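You operate a simulated robot arm through the tools that you are given. There is no shell and no other tool.

You are at the controls of a simulated robot arm. One attempt, no reset.

Task
Plug the red headphones into the green socket and turn them low.
Fine: the level knob goes to low. Press MUTE before you plug in, and switch MUTE off last.

It is judged by the outcome, as a careful person would: the job done as asked, and still so three seconds after it is handed in. It fails if anything else is knocked over, pushed out of place, dropped, spilled or broken.

Robot
A 7-joint arm with a two-finger parallel gripper, fixed in place. Base frame: the origin is at the foot of the arm, x ahead of it, y to its left, z up; the work surface is at about z = 750. Readings come in mm, degrees, newtons and seconds.
Its first joint turns from -149.0 to 149.0 degrees. Payload 3.43 kg.
The tool frame sits at the grasp point between the pads (the TCP): z along the fingers, y along the line on which they close. The tips reach 30 mm beyond it. The gripper opens to 94 mm. The fingers are 28 mm wide and 10 mm thick; the gripper's body (50 by 96 mm) begins 55 mm behind the TCP.
Orientation is told as [roll, pitch, yaw] about the base's x, y, z axes, in that order, counted from this pose: with the fingers straight down and closing along the base's y, the tool's x points along the base's -x, its y along +y and its z along -z.

Tools
- The arm moves only by the tool send_rows. Its argument "series" is a list of rows, each a list of 7 numbers: the shift along the base's x, y, z in mm, then the turn, a rotation vector about the base's x, y, z in degrees, then the finger opening in mm, from 0 to 94. In form: [[dx, dy, dz, rx, ry, rz, fingers], ...]. A call has 1 to 20 rows; each row shifts and turns the commanded pose from where the row before left it. Each row takes 0.2 s and may step no farther than 50 mm and 8.6 degrees from the row before; otherwise, or with a gripper value out of range, the whole call is refused. A pose out of reach is approached as far as the arm can. The call stops where the force on the tool passes 40 N (or 10 N more than at its start, if that is more) or the arm is blocked; 0.2 s more then pass. The fingers move at their own pace (about 45 mm/s each) and stop on an object; they squeeze with about 28 N. The grip force told is the motor's: it shows also when the fingers shut on nothing. Time passes only in rows, and 0.2 s behind the last, so rows that do not move let the fingers close. It gives the time, the measured TCP pose, the force on the tool (base axes), the opening and the grip force at its end, in the units of the frame above (readings bear some noise), with the torque about the TCP (base axes, N m) and any sound that the robot's microphone picked up, and new pictures: "pictures" is both (left out), scene, wrist or none.
- Cameras (640 x 400 px; columns grow to the right, rows downward): "scene" is fixed at [401.5, 649.6, 1518]; the picture's right is [0.68, 0.73, 0.00], its down [0.63, -0.58, -0.52] and it looks along [-0.38, 0.35, -0.85] (base axes); focal length 299 px, centre (320, 200). "wrist" rides on the gripper at [76, 14, -103] in the tool frame; the picture's right is [-0.18, 0.98, 0.00], its down [-0.75, -0.14, -0.64] and it looks along [-0.63, -0.12, 0.77] (tool axes); focal length 243 px, centre (320, 200). There is no depth. A picture from a camera that has moved, and an enlarged one, comes with that camera's place and axes in the base frame and with its lens.
- close_up(camera, box): a new picture of the part [left, top, right, bottom] of that camera's present view, enlarged. No time passes.
- job_done(): hands the job in; it is judged then, once.

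Nothing tells you positions but the pictures and the camera data. Unless the task says otherwise, let go and move clear before handing in.

The tools are called after "Emit:" as name(argument=value, ...) on one line, values as JSON. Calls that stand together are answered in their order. send_rows: Moves the arm, as the interface text tells. Its arguments: {"type":"object","properties":{"series":{"type":"array"},"pictures":{"type":"string","enum":["both","scene","wrist","none"]}},"required":["series"]} The other tools are called the same way: close_up (camera, box) takes an enlarged picture of a part of a camera's view; job_done () hands the job in.

At the start:

```text
clock: 0.0
eef_pos: [114.3, 980.4, 1151.6]
tcp_rot: [0.0, 0.1, -0.1]
contact_force: [0.7, 0.1, 0.3]
wrist_torque: [-0.01, 0.01, 0.02]
width: 94.2
gripper_force: 0.0
```

scene: 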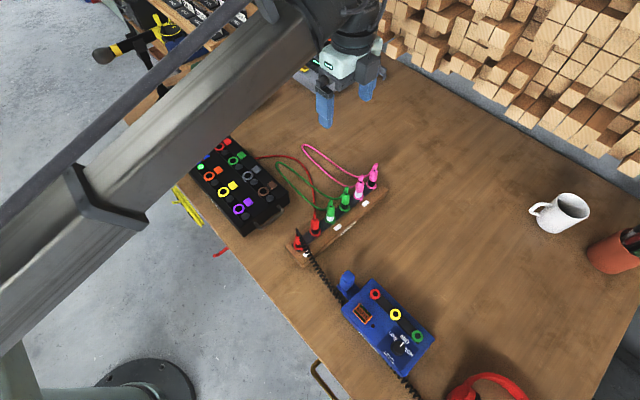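
wrist: 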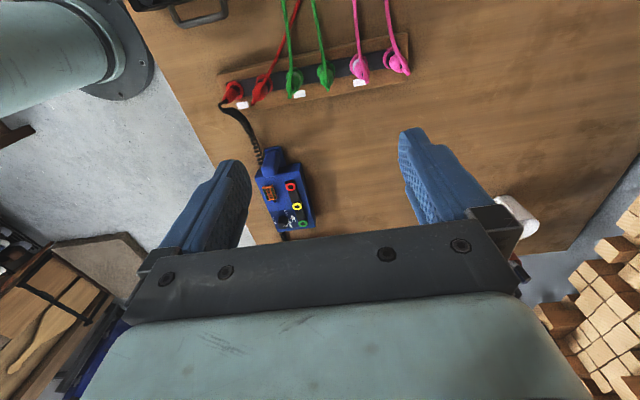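

I see a bench with a blue box (three ringed sockets, red, yellow and green, plus an orange button, a blue knob and a level marking), a rack of coloured plugs, a black box with more sockets, and red headphones at the edge. I'll look closer before moving.

Emit:
close_up(camera="scene", box=[320, 250, 460, 400])

Emit:
close_up(camera="scene", box=[250, 130, 410, 270])

Emit:
close_up(camera="scene", box=[170, 130, 300, 250])

Emit:
close_up(camera="wrist", box=[200, 0, 440, 240])

Emit:
close_up(camera="scene", box=[400, 160, 640, 400])

```text
2.67 times, centred on (390, 325) of scene
camera zoom: at [401.5, 649.6, 1518.0], right [0.68, 0.73, 0.0], down [0.63, -0.58, -0.52], along [-0.38, 0.35, -0.85], focal length 796 px, centre (133, -133)
```

zoom: 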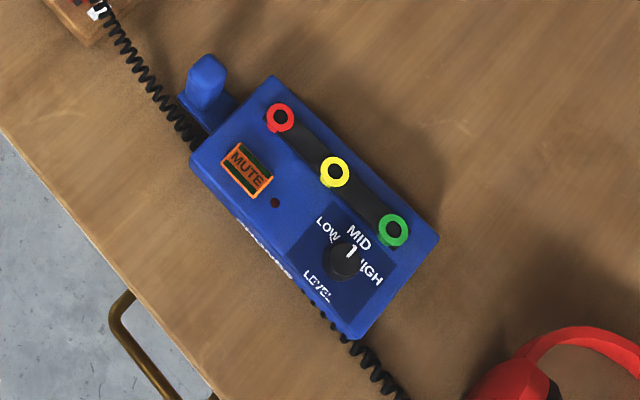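

```text
2.86 times, centred on (330, 200) of scene
camera zoom: at [401.5, 649.6, 1518.0], right [0.68, 0.73, 0.0], down [0.63, -0.58, -0.52], along [-0.38, 0.35, -0.85], focal length 853 px, centre (291, 200)
```

zoom: 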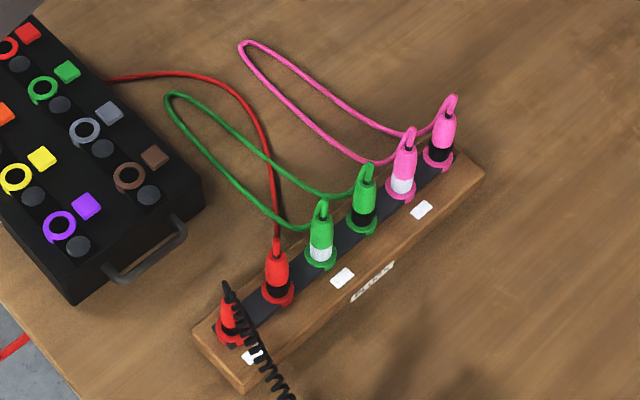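

```text
3.33 times, centred on (235, 190) of scene
camera zoom: at [401.5, 649.6, 1518.0], right [0.68, 0.73, 0.0], down [0.63, -0.58, -0.52], along [-0.38, 0.35, -0.85], focal length 995 px, centre (603, 233)
```

zoom: 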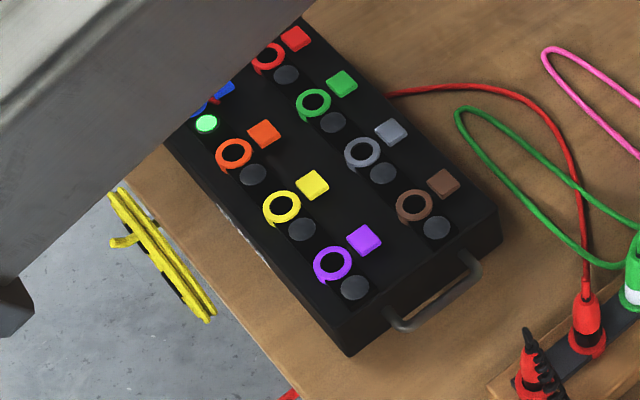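

```text
1.67 times, centred on (320, 120) of wrist
camera zoom: at [36.9, 994.5, 1255.3], right [0.18, 0.98, 0.0], down [0.75, -0.14, 0.64], along [0.63, -0.12, -0.77], focal length 404 px, centre (320, 333)
```

zoom: 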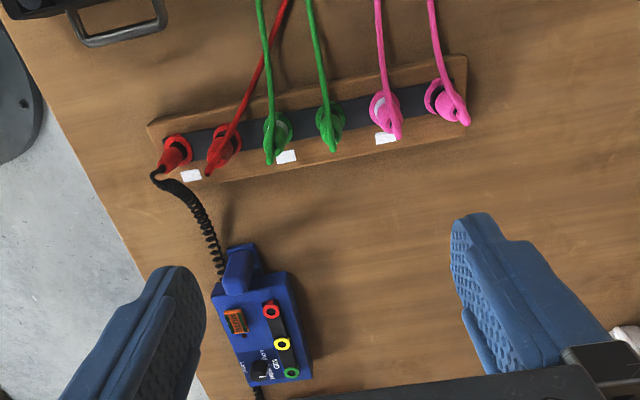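

```text
1.67 times, centred on (520, 280) of scene
camera zoom: at [401.5, 649.6, 1518.0], right [0.68, 0.73, 0.0], down [0.63, -0.58, -0.52], along [-0.38, 0.35, -0.85], focal length 498 px, centre (-13, 67)
```

zoom: 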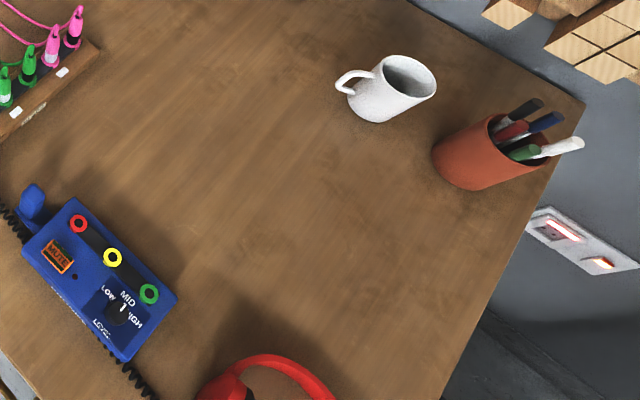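

The positions I get are: rack along y at x≈140 (coiled-cord red plug at y≈814), box sockets at x≈363/425/487 and y≈865, MUTE near (374, 809), knob near (472, 816). I'll move above the box for a better look.

Emit:
send_rows(series=[[35, -17, -15, 0, 0, 0, 94], [35, -17, -15, 0, 0, 0, 94], [35, -17, -15, 0, 0, 0, 94], [35, -17, -15, 0, 0, 0, 94], [35, -17, -15, 0, 0, 0, 94], [35, -17, -15, 0, 0, 0, 60], [35, -17, -15, 0, 0, 0, 60], [15, -17, -15, 0, 0, 0, 60]])

```text
clock: 1.8
eef_pos: [373.6, 845.0, 1031.5]
tcp_rot: [0.0, 0.0, 0.0]
contact_force: [0.4, 0.0, 0.0]
wrist_torque: [-0.02, 0.01, 0.02]
width: 60.1
gripper_force: 0.1
camera wrist: at [297.1, 858.2, 1135.0], right [0.18, 0.98, 0.0], down [0.75, -0.14, 0.64], along [0.63, -0.12, -0.77], focal length 243 px, centre (320, 200)
```

scene: 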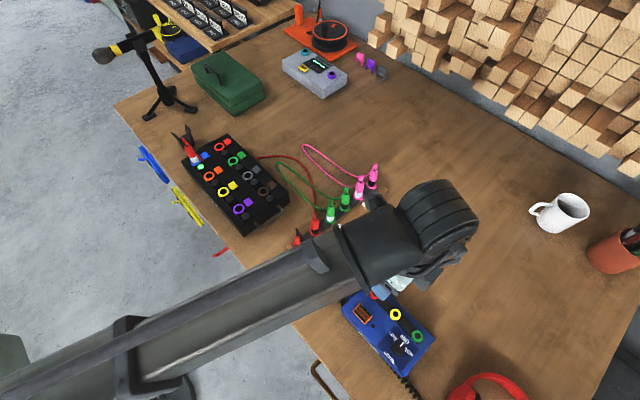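
wrist: 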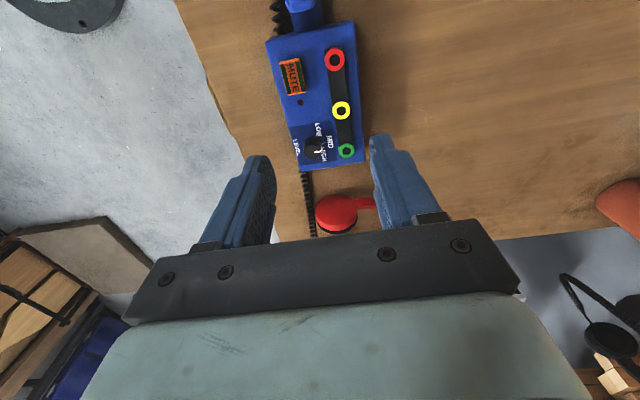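

Emit:
close_up(camera="wrist", box=[240, 0, 400, 180])

Emit:
close_up(camera="wrist", box=[280, 110, 380, 240])

Emit:
close_up(camera="scene", box=[170, 120, 280, 240])

```text
2.22 times, centred on (320, 90) of wrist
camera zoom: at [297.1, 858.2, 1135.0], right [0.18, 0.98, 0.0], down [0.75, -0.14, 0.64], along [0.63, -0.12, -0.77], focal length 539 px, centre (320, 444)
```

zoom: 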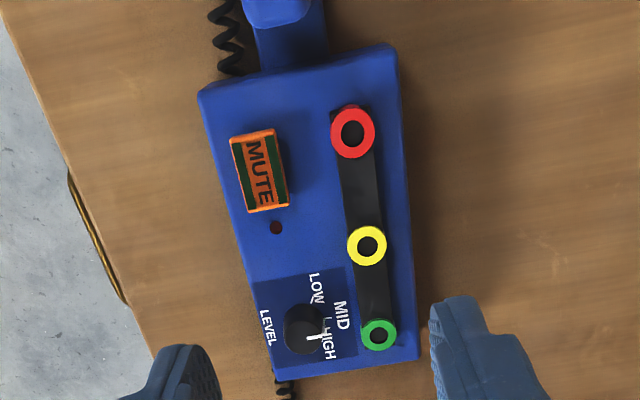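

```text
3.08 times, centred on (330, 175) of wrist
camera zoom: at [297.1, 858.2, 1135.0], right [0.18, 0.98, 0.0], down [0.75, -0.14, 0.64], along [0.63, -0.12, -0.77], focal length 746 px, centre (289, 277)
```

zoom: 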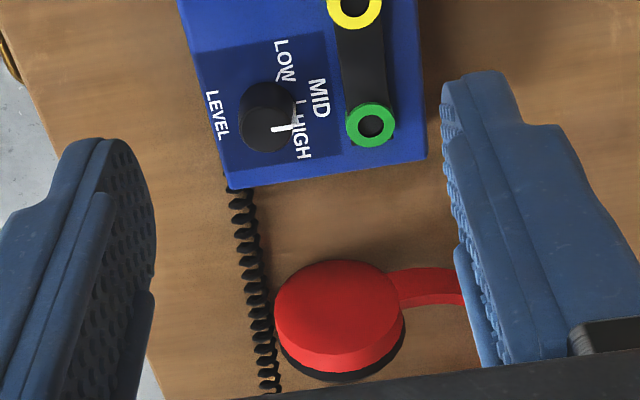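

```text
3.33 times, centred on (225, 180) of scene
camera zoom: at [401.5, 649.6, 1518.0], right [0.68, 0.73, 0.0], down [0.63, -0.58, -0.52], along [-0.38, 0.35, -0.85], focal length 995 px, centre (637, 267)
```

zoom: 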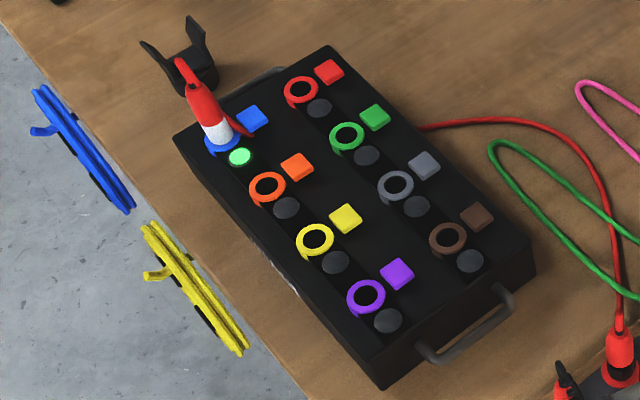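

The pointer on the knob sits between MID and HIGH. I'll trace the coiled cord to the headphones before committing to that plug.

Emit:
close_up(camera="wrist", box=[290, 160, 390, 240])

Emit:
close_up(camera="scene", box=[380, 320, 540, 400])

Emit:
close_up(camera="scene", box=[330, 270, 450, 390])

Emit:
close_up(camera="wrist", box=[500, 220, 640, 360])

```text
5.00 times, centred on (340, 200) of wrist
camera zoom: at [297.1, 858.2, 1135.0], right [0.18, 0.98, 0.0], down [0.75, -0.14, 0.64], along [0.63, -0.12, -0.77], focal length 1213 px, centre (220, 200)
```

zoom: 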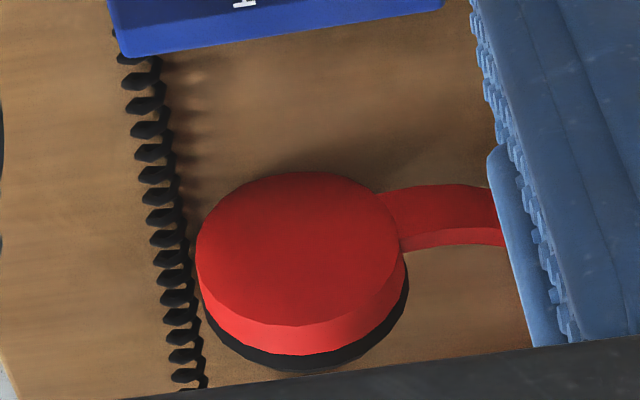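

```text
4.00 times, centred on (460, 360) of scene
camera zoom: at [401.5, 649.6, 1518.0], right [0.68, 0.73, 0.0], down [0.63, -0.58, -0.52], along [-0.38, 0.35, -0.85], focal length 1194 px, centre (-240, -440)
```

zoom: 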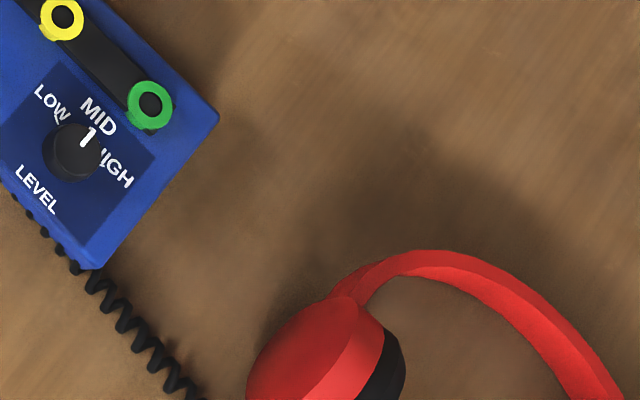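

```text
3.33 times, centred on (390, 330) of scene
camera zoom: at [401.5, 649.6, 1518.0], right [0.68, 0.73, 0.0], down [0.63, -0.58, -0.52], along [-0.38, 0.35, -0.85], focal length 995 px, centre (87, -233)
```

zoom: 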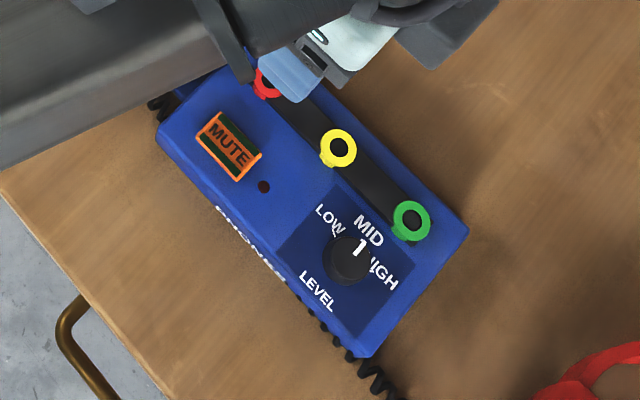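

```text
2.86 times, centred on (570, 290) of wrist
camera zoom: at [297.1, 858.2, 1135.0], right [0.18, 0.98, 0.0], down [0.75, -0.14, 0.64], along [0.63, -0.12, -0.77], focal length 693 px, centre (-394, -57)
```

zoom: 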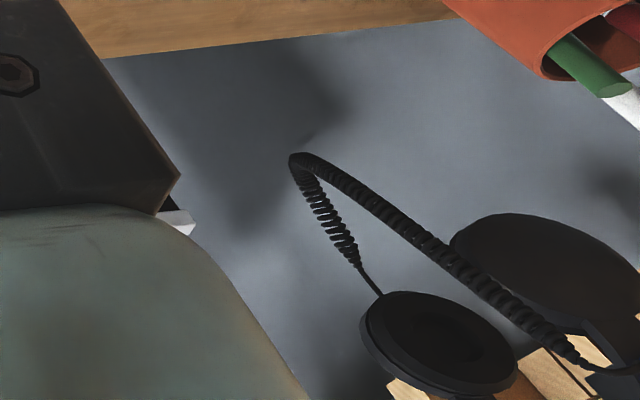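

The coil runs past the box towards the red headphones, but another black headset is also in view. I'll shift the wrist camera to see where the coil ends.

Emit:
send_rows(series=[[35, -12, 0, 0, 0, 0, 60], [35, -12, 0, 0, 0, 0, 60], [35, -12, 0, 0, 0, 0, 60], [25, -12, 0, 0, 0, 0, 60]])

```text
clock: 2.8
eef_pos: [503.7, 797.9, 1032.5]
tcp_rot: [0.0, 0.0, 0.1]
contact_force: [-0.5, -0.4, -0.1]
wrist_torque: [-0.02, -0.04, 0.04]
width: 59.8
gripper_force: 0.1
camera wrist: at [427.2, 811.1, 1134.9], right [0.18, 0.98, 0.0], down [0.75, -0.14, 0.64], along [0.63, -0.12, -0.77], focal length 243 px, centre (320, 200)
```

scene: 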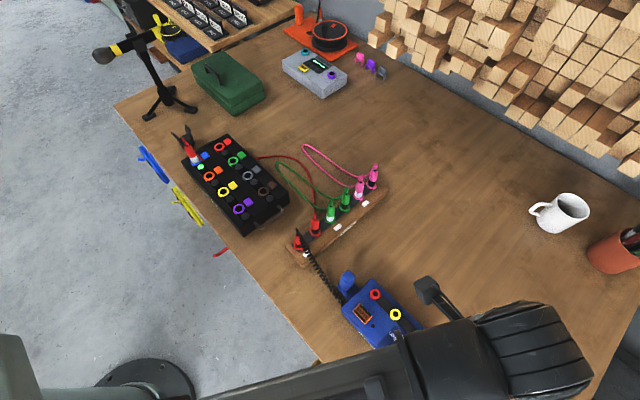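
wrist: 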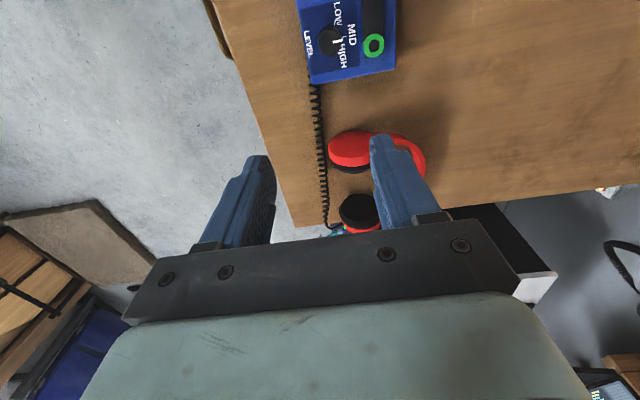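

Emit:
close_up(camera="wrist", box=[290, 120, 440, 240])

Emit:
close_up(camera="wrist", box=[290, 0, 410, 100])

Emit:
close_up(camera="scene", box=[280, 210, 420, 340])

```text
3.33 times, centred on (365, 180) of wrist
camera zoom: at [427.2, 811.1, 1134.9], right [0.18, 0.98, 0.0], down [0.75, -0.14, 0.64], along [0.63, -0.12, -0.77], focal length 809 px, centre (170, 267)
```

zoom: 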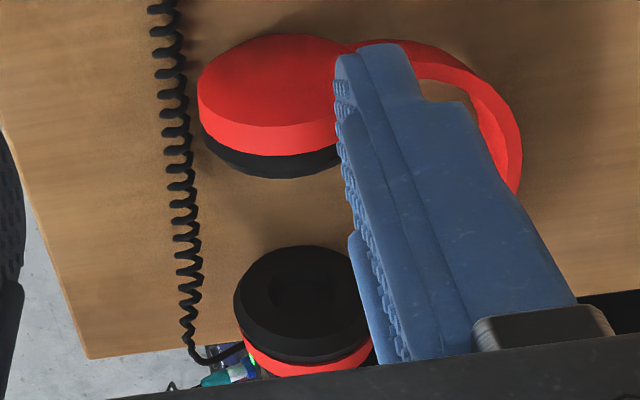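

```text
4.00 times, centred on (350, 50) of wrist
camera zoom: at [427.2, 811.1, 1134.9], right [0.18, 0.98, 0.0], down [0.75, -0.14, 0.64], along [0.63, -0.12, -0.77], focal length 970 px, centre (200, 800)
```

zoom: 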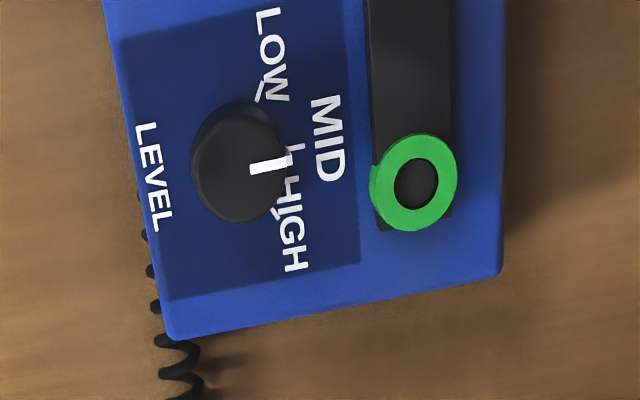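

```text
3.08 times, centred on (350, 275) of scene
camera zoom: at [401.5, 649.6, 1518.0], right [0.68, 0.73, 0.0], down [0.63, -0.58, -0.52], along [-0.38, 0.35, -0.85], focal length 919 px, centre (228, -31)
```

zoom: 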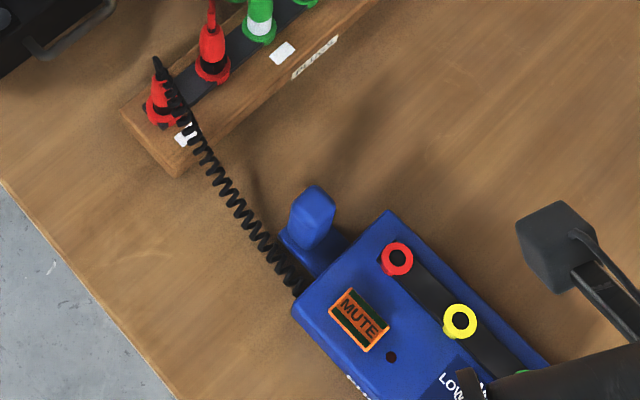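

The coil does end at the red headphones' earcup, so the first red rack plug is the right one. The knob pointer is at MID. Next I'll go above MUTE, at about (366, 811), with the fingers closed.

Emit:
send_rows(series=[[-35, 3, -10, 0, 0, 0, 0], [-35, 3, -10, 0, 0, 0, 0], [-35, 3, -20, 0, 0, 0, 0], [-33, 4, -30, 0, 0, 0, 0], [0, 0, -32, 0, 0, 0, 0], [0, 0, 0, 0, 0, 0, 0]])

```text
clock: 4.2
eef_pos: [366.3, 811.3, 929.3]
tcp_rot: [0.1, -0.1, 0.0]
contact_force: [-0.7, -0.2, -0.3]
wrist_torque: [-0.01, 0.0, 0.0]
width: 0.0
gripper_force: 28.5
camera wrist: at [289.3, 823.7, 1031.5], right [0.18, 0.98, 0.0], down [0.75, -0.14, 0.64], along [0.63, -0.12, -0.77], focal length 243 px, centre (320, 200)
```

scene: 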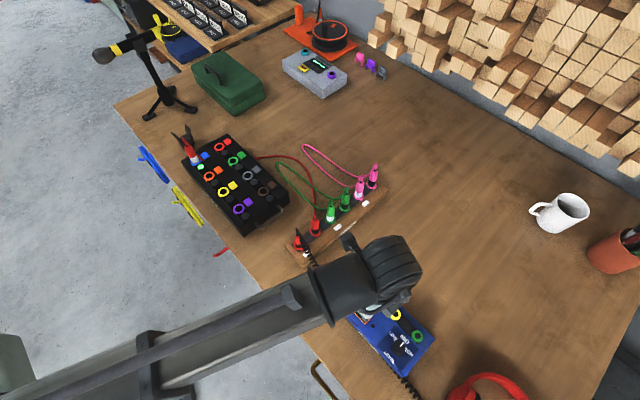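
wrist: 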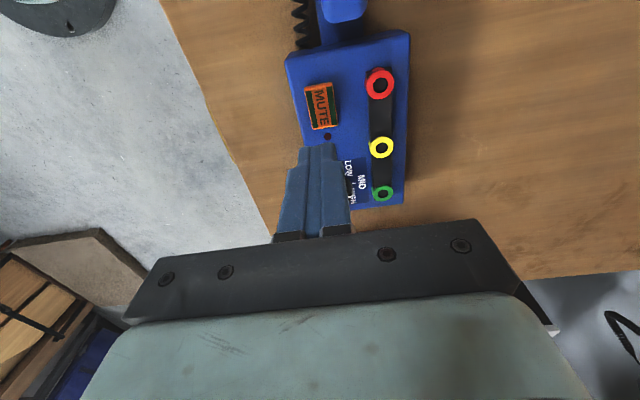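

Emit:
close_up(camera="wrist", box=[280, 60, 420, 210])

Emit:
close_up(camera="wrist", box=[290, 70, 350, 150])

Emit:
close_up(camera="wrist", box=[280, 0, 420, 80])

```text
2.67 times, centred on (350, 135) of wrist
camera zoom: at [289.3, 823.7, 1031.5], right [0.18, 0.98, 0.0], down [0.75, -0.14, 0.64], along [0.63, -0.12, -0.77], focal length 647 px, centre (240, 373)
```

zoom: 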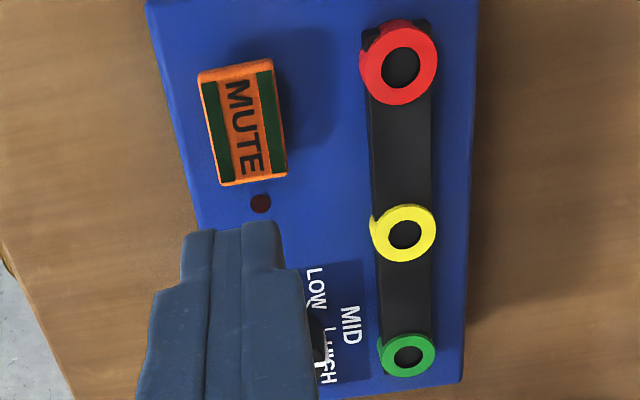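

```text
5.00 times, centred on (320, 110) of wrist
camera zoom: at [289.3, 823.7, 1031.5], right [0.18, 0.98, 0.0], down [0.75, -0.14, 0.64], along [0.63, -0.12, -0.77], focal length 1213 px, centre (320, 650)
```

zoom: 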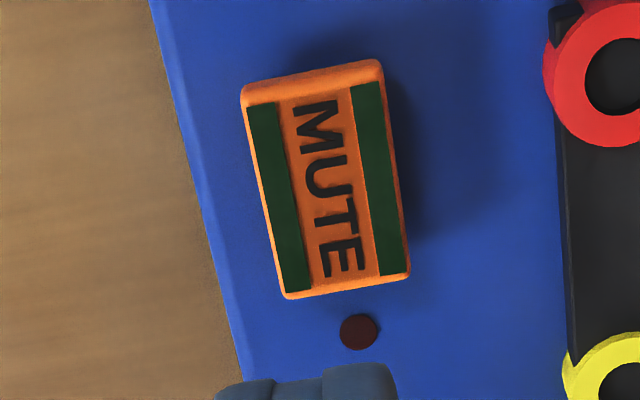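

```text
4.57 times, centred on (350, 40) of wrist
camera zoom: at [289.3, 823.7, 1031.5], right [0.18, 0.98, 0.0], down [0.75, -0.14, 0.64], along [0.63, -0.12, -0.77], focal length 1109 px, centre (183, 931)
```

zoom: 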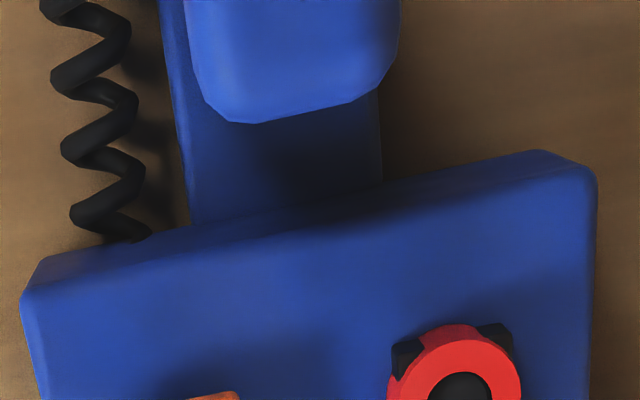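

MUTE is a raised orange button at about (365, 811), and its lamp is dark. I'll come down on it gently with the closed fingers.

Emit:
send_rows(series=[[-1, 0, -30, 0, 0, 0, 0], [0, 0, -30, 0, 0, 0, 0], [0, 0, -20, 0, 0, 0, 0], [0, 0, 0, 0, 0, 0, 0]], pictures="wrist")

```text
clock: 5.2
eef_pos: [364.1, 810.7, 849.6]
tcp_rot: [-0.1, 0.0, 0.0]
contact_force: [0.3, 0.5, 0.1]
wrist_torque: [-0.02, 0.0, 0.01]
width: 0.0
gripper_force: 27.4
camera wrist: at [287.7, 823.9, 952.2], right [0.18, 0.98, 0.0], down [0.75, -0.14, 0.64], along [0.63, -0.12, -0.77], focal length 243 px, centre (320, 200)
```

wrist: 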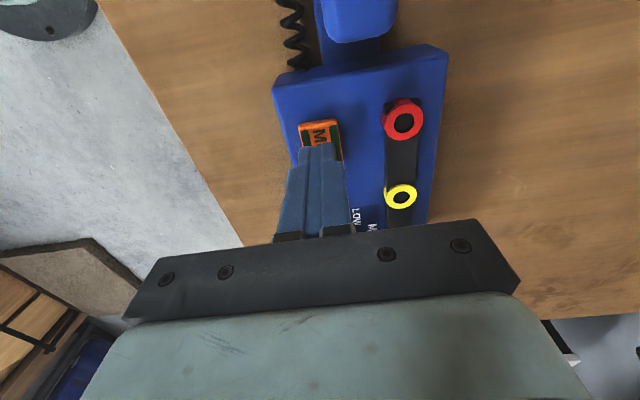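

Emit:
send_rows(series=[[1, 0, -4, 0, 0, 0, 0], [0, 0, -4, 0, 0, 0, 0], [0, 0, -2, 0, 0, 0, 0], [0, 0, -2, 0, 0, 0, 0]], pictures="wrist")

```text
clock: 6.2
eef_pos: [366.1, 810.9, 839.1]
tcp_rot: [0.1, 0.0, -0.1]
contact_force: [0.1, 0.0, 0.0]
wrist_torque: [-0.02, 0.03, -0.01]
width: 0.1
gripper_force: 27.9
camera wrist: at [288.8, 823.7, 940.9], right [0.18, 0.98, 0.0], down [0.75, -0.14, 0.64], along [0.63, -0.12, -0.77], focal length 243 px, centre (320, 200)
```

wrist: 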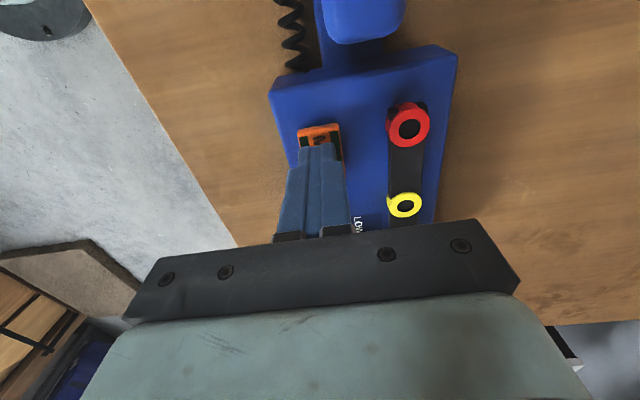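

No contact yet. I'll keep lowering in small steps.

Emit:
send_rows(series=[[0, 0, -1, 0, 0, 0, 0], [0, 0, -1, 0, 0, 0, 0], [0, 0, -1, 0, 0, 0, 0]], pictures="none")

Emit:
send_rows(series=[[0, 0, -1, 0, 0, 0, 0], [0, 0, -1, 0, 0, 0, 0]], pictures="wrist")

```text
clock: 7.0
eef_pos: [364.7, 810.8, 835.3]
tcp_rot: [0.0, 0.0, 0.0]
contact_force: [-0.1, -0.3, 0.4]
wrist_torque: [0.0, -0.01, -0.02]
width: 0.0
gripper_force: 27.8
```

```text
clock: 7.6
eef_pos: [365.7, 810.0, 834.6]
tcp_rot: [0.1, 0.1, 0.0]
contact_force: [0.3, 1.1, 0.8]
wrist_torque: [0.02, 0.0, -0.01]
width: 0.0
gripper_force: 28.5
camera wrist: at [288.7, 823.7, 936.5], right [0.18, 0.98, 0.0], down [0.75, -0.14, 0.64], along [0.63, -0.12, -0.77], focal length 243 px, centre (320, 200)
```

wrist: 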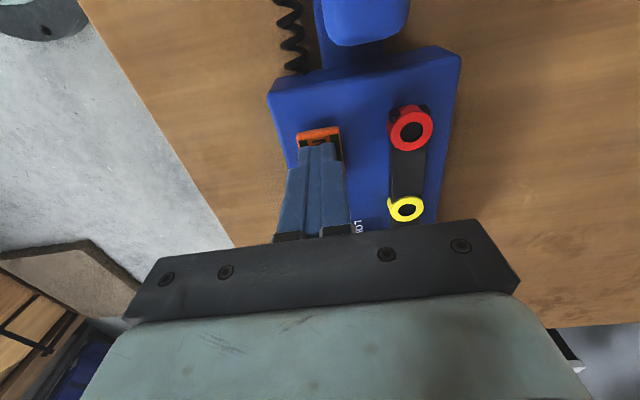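

Emit:
send_rows(series=[[0, 0, -1, 0, 0, 0, 0], [0, 0, -1, 0, 0, 0, 0]], pictures="none")

Emit:
send_rows(series=[[0, 0, -1, 0, 0, 0, 0], [0, 0, 0, 0, 0, 0, 0]], pictures="wrist")

```text
clock: 8.2
eef_pos: [364.5, 809.3, 830.9]
tcp_rot: [0.0, 0.0, 0.0]
contact_force: [0.4, -0.2, 1.2]
wrist_torque: [-0.03, 0.02, 0.02]
width: 0.0
gripper_force: 27.9
heard: click
```

```text
clock: 8.8
eef_pos: [364.8, 811.0, 830.5]
tcp_rot: [0.0, -0.1, 0.0]
contact_force: [-0.1, 0.4, 3.4]
wrist_torque: [0.01, 0.01, 0.03]
width: 0.0
gripper_force: 28.2
camera wrist: at [288.8, 823.8, 933.3], right [0.18, 0.98, 0.0], down [0.75, -0.14, 0.64], along [0.63, -0.12, -0.77], focal length 243 px, centre (320, 200)
```

wrist: 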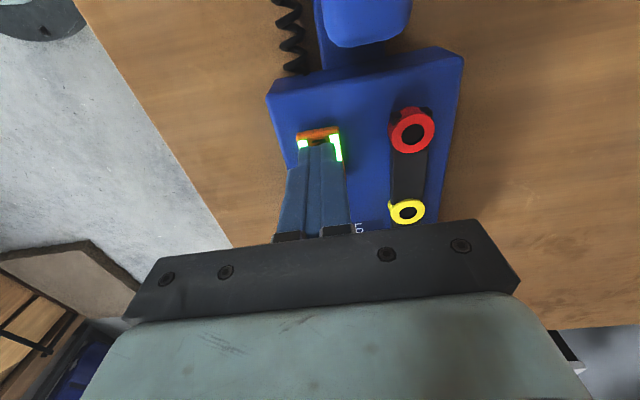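

It clicked and the green strips lit. I'll rise straight up and check the state.

Emit:
send_rows(series=[[0, 0, 4, 0, 0, 0, 0], [0, 0, 16, 0, 0, 0, 0], [0, 0, 35, 0, 0, 0, 0], [0, 0, 45, 0, 0, 0, 0], [0, 0, 20, 0, 0, 0, 30]])

Emit:
close_up(camera="wrist", box=[280, 60, 420, 210])

```text
clock: 10.0
eef_pos: [363.9, 810.4, 950.2]
tcp_rot: [0.1, 0.0, -0.1]
contact_force: [-0.6, 0.3, -0.6]
wrist_torque: [-0.01, 0.01, 0.02]
width: 30.2
gripper_force: 0.4
camera wrist: at [288.4, 823.7, 1052.9], right [0.18, 0.98, 0.0], down [0.75, -0.14, 0.64], along [0.63, -0.12, -0.77], focal length 243 px, centre (320, 200)
```

scene: 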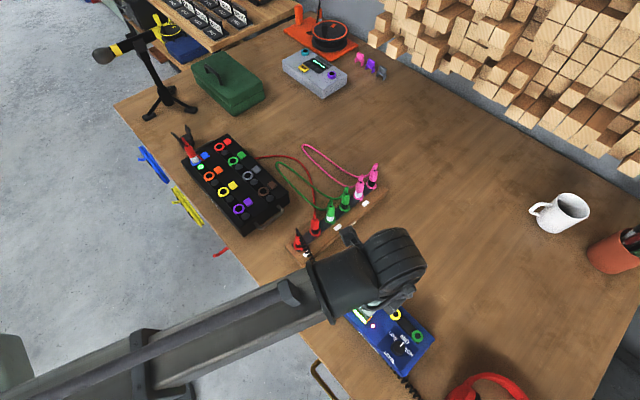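
wrist: 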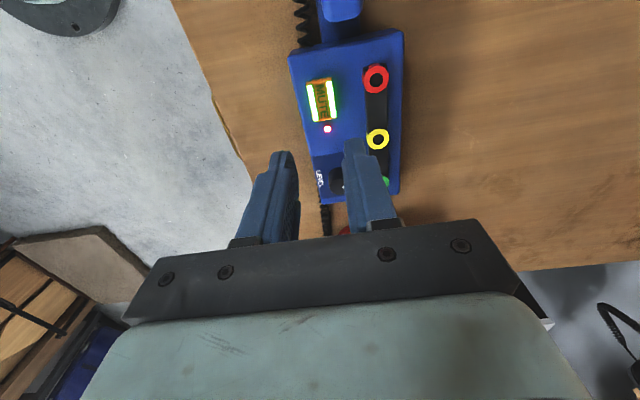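

```text
2.67 times, centred on (350, 135) of wrist
camera zoom: at [288.4, 823.7, 1052.9], right [0.18, 0.98, 0.0], down [0.75, -0.14, 0.64], along [0.63, -0.12, -0.77], focal length 647 px, centre (240, 373)
```

zoom: 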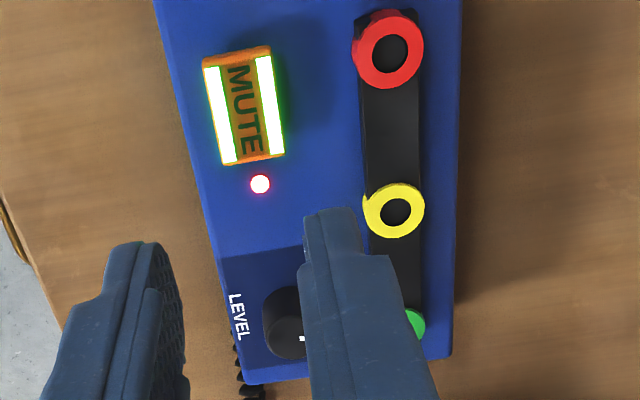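

MUTE is on, with its strips and red lamp lit. Next I'll look at the knob from nearly overhead.

Emit:
send_rows(series=[[37, -2, 0, 0, 0, 0, 60], [37, -2, 0, 0, 0, 0, 60], [37, -2, -10, 0, 0, 0, 60], [35, -2, -10, 0, 0, 0, 60], [0, 0, 0, 0, 0, 0, 60]], pictures="wrist")

Emit:
close_up(camera="wrist", box=[270, 0, 430, 120])

Emit:
close_up(camera="wrist", box=[300, 10, 370, 90])

```text
clock: 11.2
eef_pos: [512.2, 802.0, 930.9]
tcp_rot: [0.0, 0.1, 0.0]
contact_force: [0.5, -0.4, 0.3]
wrist_torque: [-0.04, 0.01, -0.02]
width: 59.8
gripper_force: 0.1
camera wrist: at [435.6, 815.1, 1033.4], right [0.18, 0.98, 0.0], down [0.75, -0.14, 0.64], along [0.63, -0.12, -0.77], focal length 243 px, centre (320, 200)
```

wrist: 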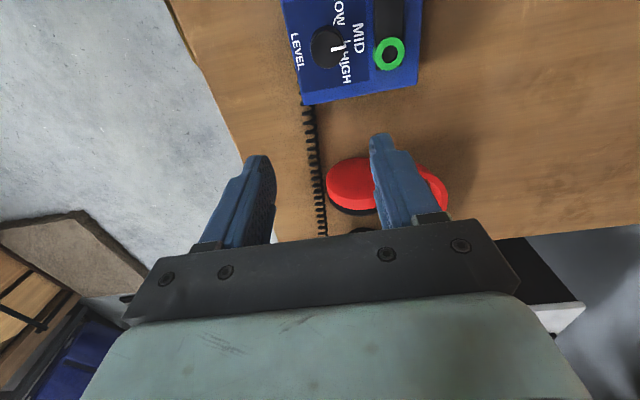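

```text
3.33 times, centred on (350, 60) of wrist
camera zoom: at [435.6, 815.1, 1033.4], right [0.18, 0.98, 0.0], down [0.75, -0.14, 0.64], along [0.63, -0.12, -0.77], focal length 809 px, centre (220, 667)
```

zoom: 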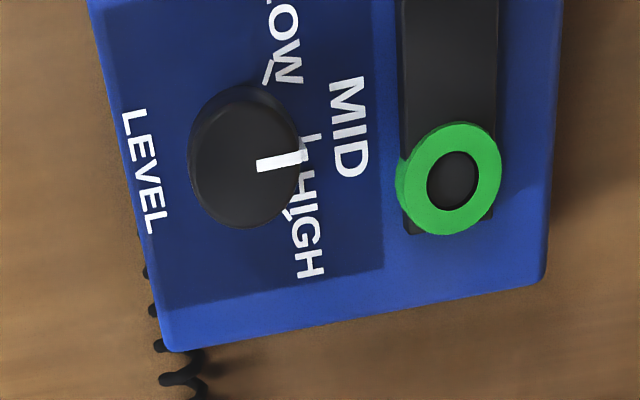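

```text
5.00 times, centred on (335, 50) of wrist
camera zoom: at [435.6, 815.1, 1033.4], right [0.18, 0.98, 0.0], down [0.75, -0.14, 0.64], along [0.63, -0.12, -0.77], focal length 1213 px, centre (245, 950)
```

zoom: 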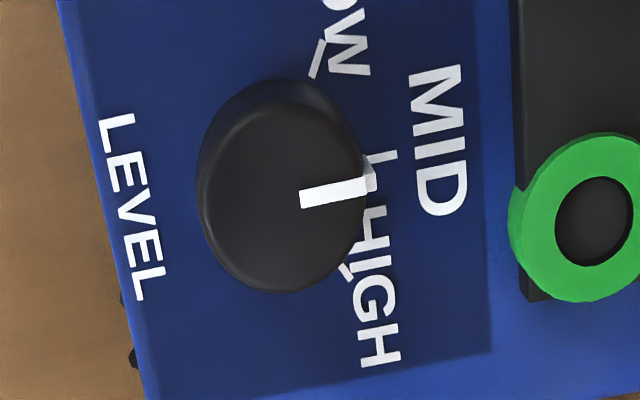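

The knob is centred at about (467.6, 815.6) with a 26 mm diameter and points at MID (+y). LOW is about 60° counter-clockwise from above. I'll go over the knob, pre-turned to yaw −30°.

Emit:
send_rows(series=[[-11, 3.4, 0, 0, 0, -7.5, 50], [-11, 3.4, -10, 0, 0, -7.5, 50], [-11, 3.4, -20, 0, 0, -7.5, 50], [-10.8, 3.4, -25, 0, 0, -7.5, 50], [0, 0, 0, 0, 0, 0, 50]])

Emit:
close_up(camera="wrist", box=[220, 40, 420, 240])

```text
clock: 12.4
eef_pos: [468.7, 815.3, 874.8]
tcp_rot: [0.0, 0.0, -30.0]
contact_force: [0.2, 0.2, 0.4]
wrist_torque: [0.02, 0.0, 0.0]
width: 50.3
gripper_force: 0.1
camera wrist: at [408.9, 865.3, 977.6], right [0.65, 0.76, 0.0], down [0.58, -0.5, 0.64], along [0.49, -0.42, -0.77], focal length 243 px, centre (320, 200)
```

scene: 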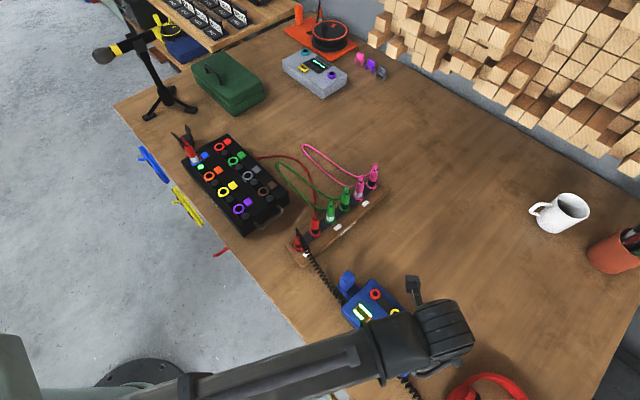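
wrist: 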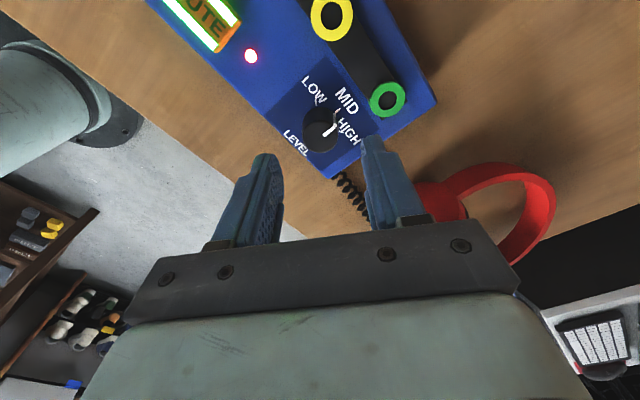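

```text
2.00 times, centred on (320, 140) of wrist
camera zoom: at [408.9, 865.3, 977.6], right [0.65, 0.76, 0.0], down [0.58, -0.5, 0.64], along [0.49, -0.42, -0.77], focal length 485 px, centre (320, 320)
```

zoom: 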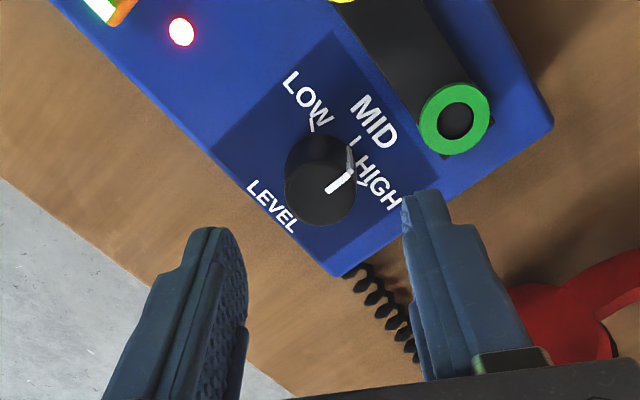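

The TCP axis lines up with the knob. I'll descend so the pads straddle it and then close.

Emit:
send_rows(series=[[0, 0, -25, 0, 0, 0, 50], [0, 0, -14, 0, 0, 0, 50], [0, 0, -4, 0, 0, 0, 50], [0, 0, 0, 0, 0, 0, 50]], pictures="wrist")

Emit:
close_up(camera="wrist", box=[220, 60, 420, 240])

```text
clock: 13.4
eef_pos: [468.1, 815.2, 832.9]
tcp_rot: [0.0, 0.1, -30.0]
contact_force: [0.1, 1.2, 0.0]
wrist_torque: [0.02, -0.03, -0.02]
width: 49.8
gripper_force: 0.1
camera wrist: at [408.2, 865.4, 934.7], right [0.65, 0.76, 0.0], down [0.58, -0.5, 0.64], along [0.49, -0.42, -0.77], focal length 243 px, centre (320, 200)
```

wrist: 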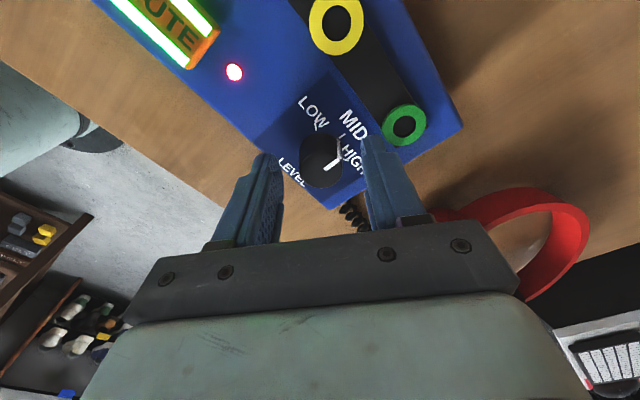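

```text
2.22 times, centred on (320, 150) of wrist
camera zoom: at [408.2, 865.4, 934.7], right [0.65, 0.76, 0.0], down [0.58, -0.5, 0.64], along [0.49, -0.42, -0.77], focal length 539 px, centre (320, 311)
```

zoom: 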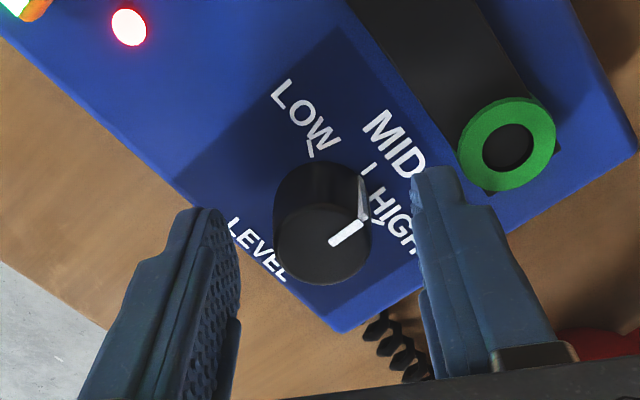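

The fingers straddle the knob. I'll go down 3 mm more and close on it.

Emit:
send_rows(series=[[0, 0, -3, 0, 0, 0, 50], [0, 0, 0, 0, 0, 0, 10], [0, 0, 0, 0, 0, 0, 10], [0, 0, 0, 0, 0, 0, 10], [0, 0, 0, 0, 0, 0, 10]], pictures="wrist")

```text
clock: 14.6
eef_pos: [468.0, 815.6, 829.3]
tcp_rot: [0.0, 0.0, -30.0]
contact_force: [1.3, 1.1, 0.2]
wrist_torque: [0.08, -0.06, 0.0]
width: 26.0
gripper_force: 27.7
camera wrist: at [408.6, 865.2, 931.8], right [0.65, 0.76, 0.0], down [0.58, -0.5, 0.64], along [0.49, -0.42, -0.77], focal length 243 px, centre (320, 200)
```

wrist: 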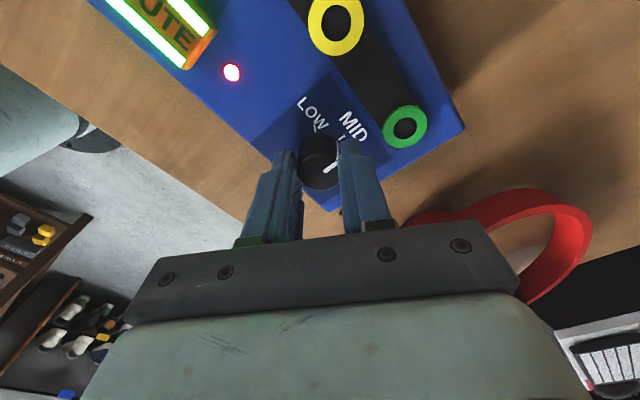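

The knob is gripped at 26 mm and centred. I'll turn it counter-clockwise in stages.

Emit:
send_rows(series=[[0, 0, 0, 0, 0, 5, 10], [0, 0, 0, 0, 0, 5, 10], [0, 0, 0, 0, 0, 5, 10], [0, 0, 0, 0, 0, 5, 10], [0, 0, 0, 0, 0, 5, 10], [0, 0, 0, 0, 0, 5, 10]], pictures="wrist")

Emit:
close_up(camera="wrist", box=[260, 80, 400, 200])

```text
clock: 16.0
eef_pos: [467.3, 815.4, 828.7]
tcp_rot: [0.1, 0.0, 0.1]
contact_force: [0.7, -0.5, 0.2]
wrist_torque: [-0.07, -0.24, 0.02]
width: 26.5
gripper_force: 28.1
camera wrist: at [391.3, 828.9, 932.1], right [0.18, 0.98, 0.0], down [0.75, -0.14, 0.64], along [0.63, -0.12, -0.77], focal length 243 px, centre (320, 200)
```

wrist: 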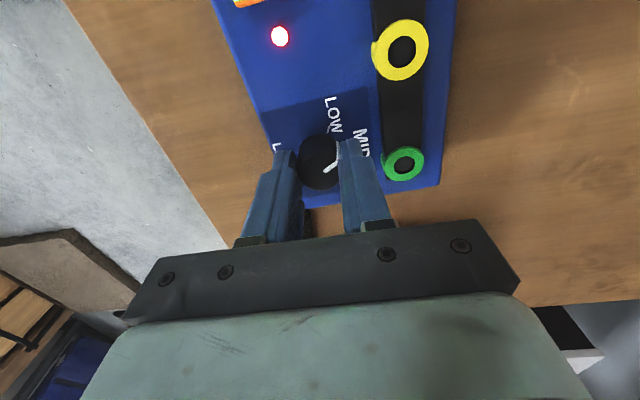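

```text
3.33 times, centred on (330, 140) of wrist
camera zoom: at [391.3, 828.9, 932.1], right [0.18, 0.98, 0.0], down [0.75, -0.14, 0.64], along [0.63, -0.12, -0.77], focal length 809 px, centre (287, 400)
```

zoom: 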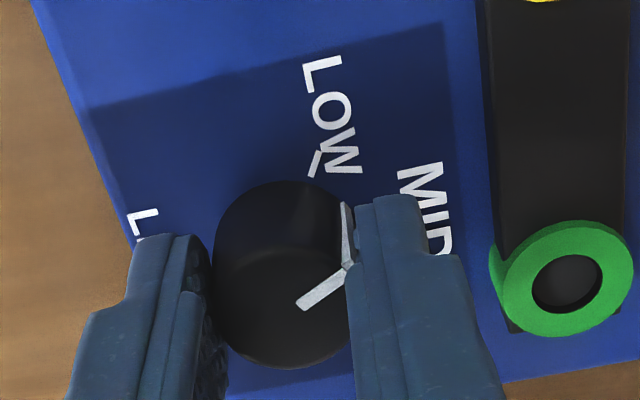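

The knob follows the gripper. I'll turn it the remaining 30°.

Emit:
send_rows(series=[[0, 0, 0, 0, 0, 5, 10], [0, 0, 0, 0, 0, 5, 10], [0, 0, 0, 0, 0, 5, 10], [0, 0, 0, 0, 0, 5, 10], [0, 0, 0, 0, 0, 5, 10], [0, 0, 0, 0, 0, 5, 10]], pictures="wrist")

Emit:
close_up(camera="wrist", box=[260, 80, 400, 200])

```text
clock: 17.4
eef_pos: [467.5, 816.7, 829.6]
tcp_rot: [0.0, 0.0, 30.2]
contact_force: [1.2, -0.3, -0.2]
wrist_torque: [-0.03, -0.05, 0.01]
width: 26.5
gripper_force: 27.9
camera wrist: at [394.3, 788.9, 932.3], right [-0.33, 0.94, 0.0], down [0.72, 0.26, 0.64], along [0.61, 0.21, -0.77], focal length 243 px, centre (320, 200)
```

wrist: 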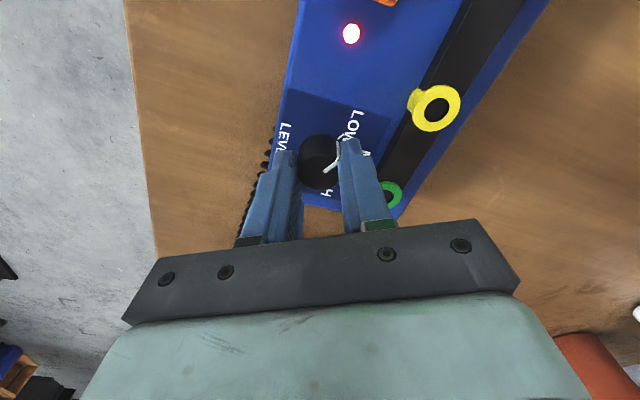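

```text
3.33 times, centred on (330, 140) of wrist
camera zoom: at [394.3, 788.9, 932.3], right [-0.33, 0.94, 0.0], down [0.72, 0.26, 0.64], along [0.61, 0.21, -0.77], focal length 809 px, centre (287, 400)
```

zoom: 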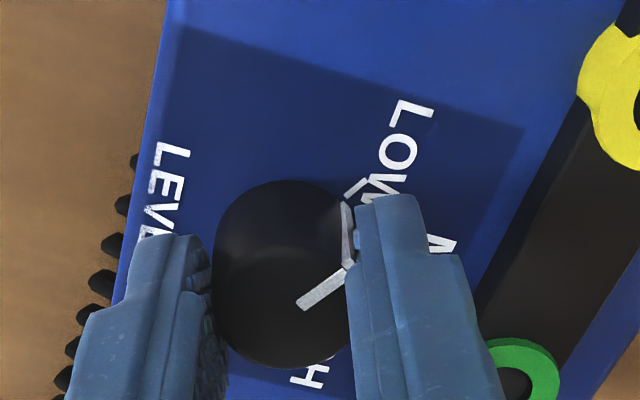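

The pointer now lines up with the LOW tick. I'll release, rise and verify.

Emit:
send_rows(series=[[0, 0, 0, 0, 0, 0, 50], [0, 0, 0, 0, 0, 0, 50], [0, 0, 0, 0, 0, 0, 50], [0, 0, 10, 0, 0, 0, 50], [0, 0, 40, 0, 0, 0, 50], [0, 0, 40, 0, 0, -7.5, 50], [15, -5, 10, 0, 0, -7.5, 50], [15, -5, 0, 0, 0, -7.5, 50], [13, -4, 0, 0, 0, -7.5, 50]])

Emit:
close_up(camera="wrist", box=[280, 10, 400, 110])

```text
clock: 19.4
eef_pos: [510.0, 802.0, 930.7]
tcp_rot: [0.0, 0.1, -0.1]
contact_force: [-0.8, -0.3, 0.8]
wrist_torque: [0.0, 0.01, -0.02]
width: 49.9
gripper_force: 0.0
camera wrist: at [434.0, 815.0, 1033.1], right [0.19, 0.98, 0.0], down [0.75, -0.14, 0.64], along [0.63, -0.12, -0.77], focal length 243 px, centre (320, 200)
```

scene: 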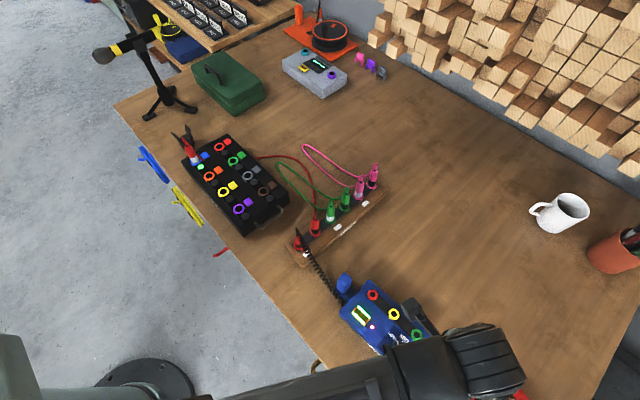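
wrist: 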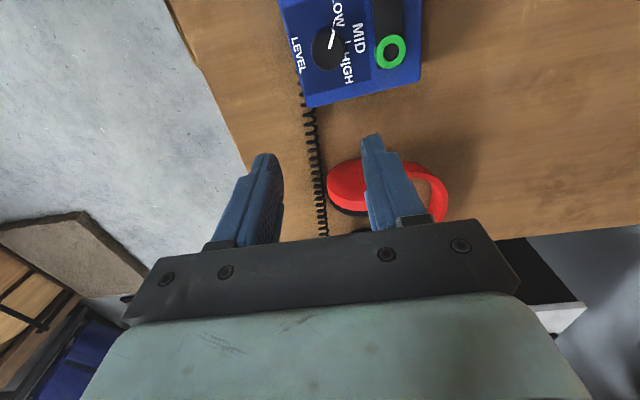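

```text
4.00 times, centred on (340, 60) of wrist
camera zoom: at [434.0, 815.0, 1033.1], right [0.19, 0.98, 0.0], down [0.75, -0.14, 0.64], along [0.63, -0.12, -0.77], focal length 970 px, centre (240, 760)
```

zoom: 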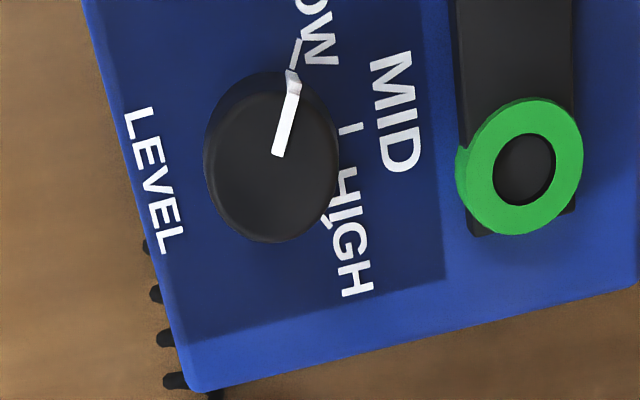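

Emit:
close_up(camera="wrist", box=[305, 5, 365, 75])

Emit:
close_up(camera="wrist", box=[320, 0, 350, 50])

```text
5.71 times, centred on (335, 40) of wrist
camera zoom: at [434.0, 815.0, 1033.1], right [0.19, 0.98, 0.0], down [0.75, -0.14, 0.64], along [0.63, -0.12, -0.77], focal length 1386 px, centre (234, 1114)
```

zoom: 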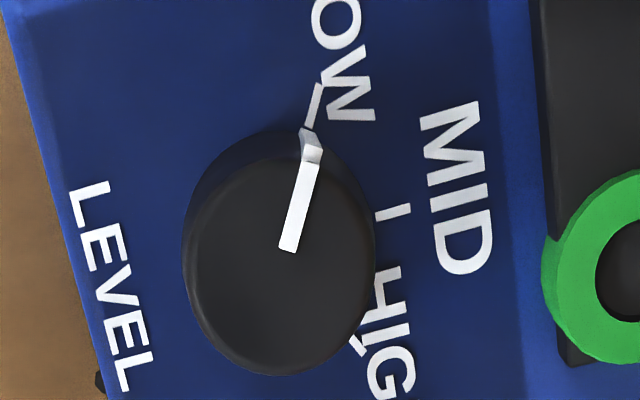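

```text
8.00 times, centred on (335, 25) of wrist
camera zoom: at [434.0, 815.0, 1033.1], right [0.19, 0.98, 0.0], down [0.75, -0.14, 0.64], along [0.63, -0.12, -0.77], focal length 1941 px, centre (200, 1600)
```

zoom: 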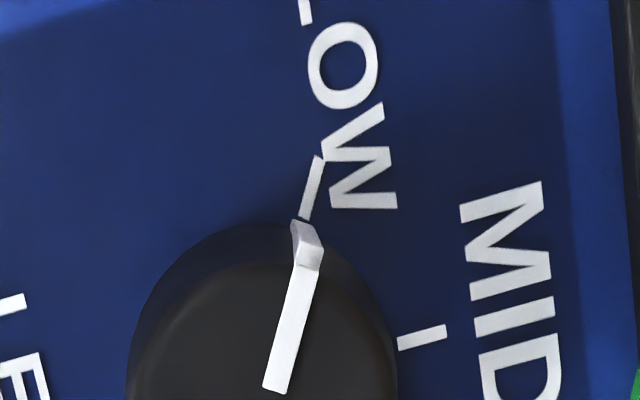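

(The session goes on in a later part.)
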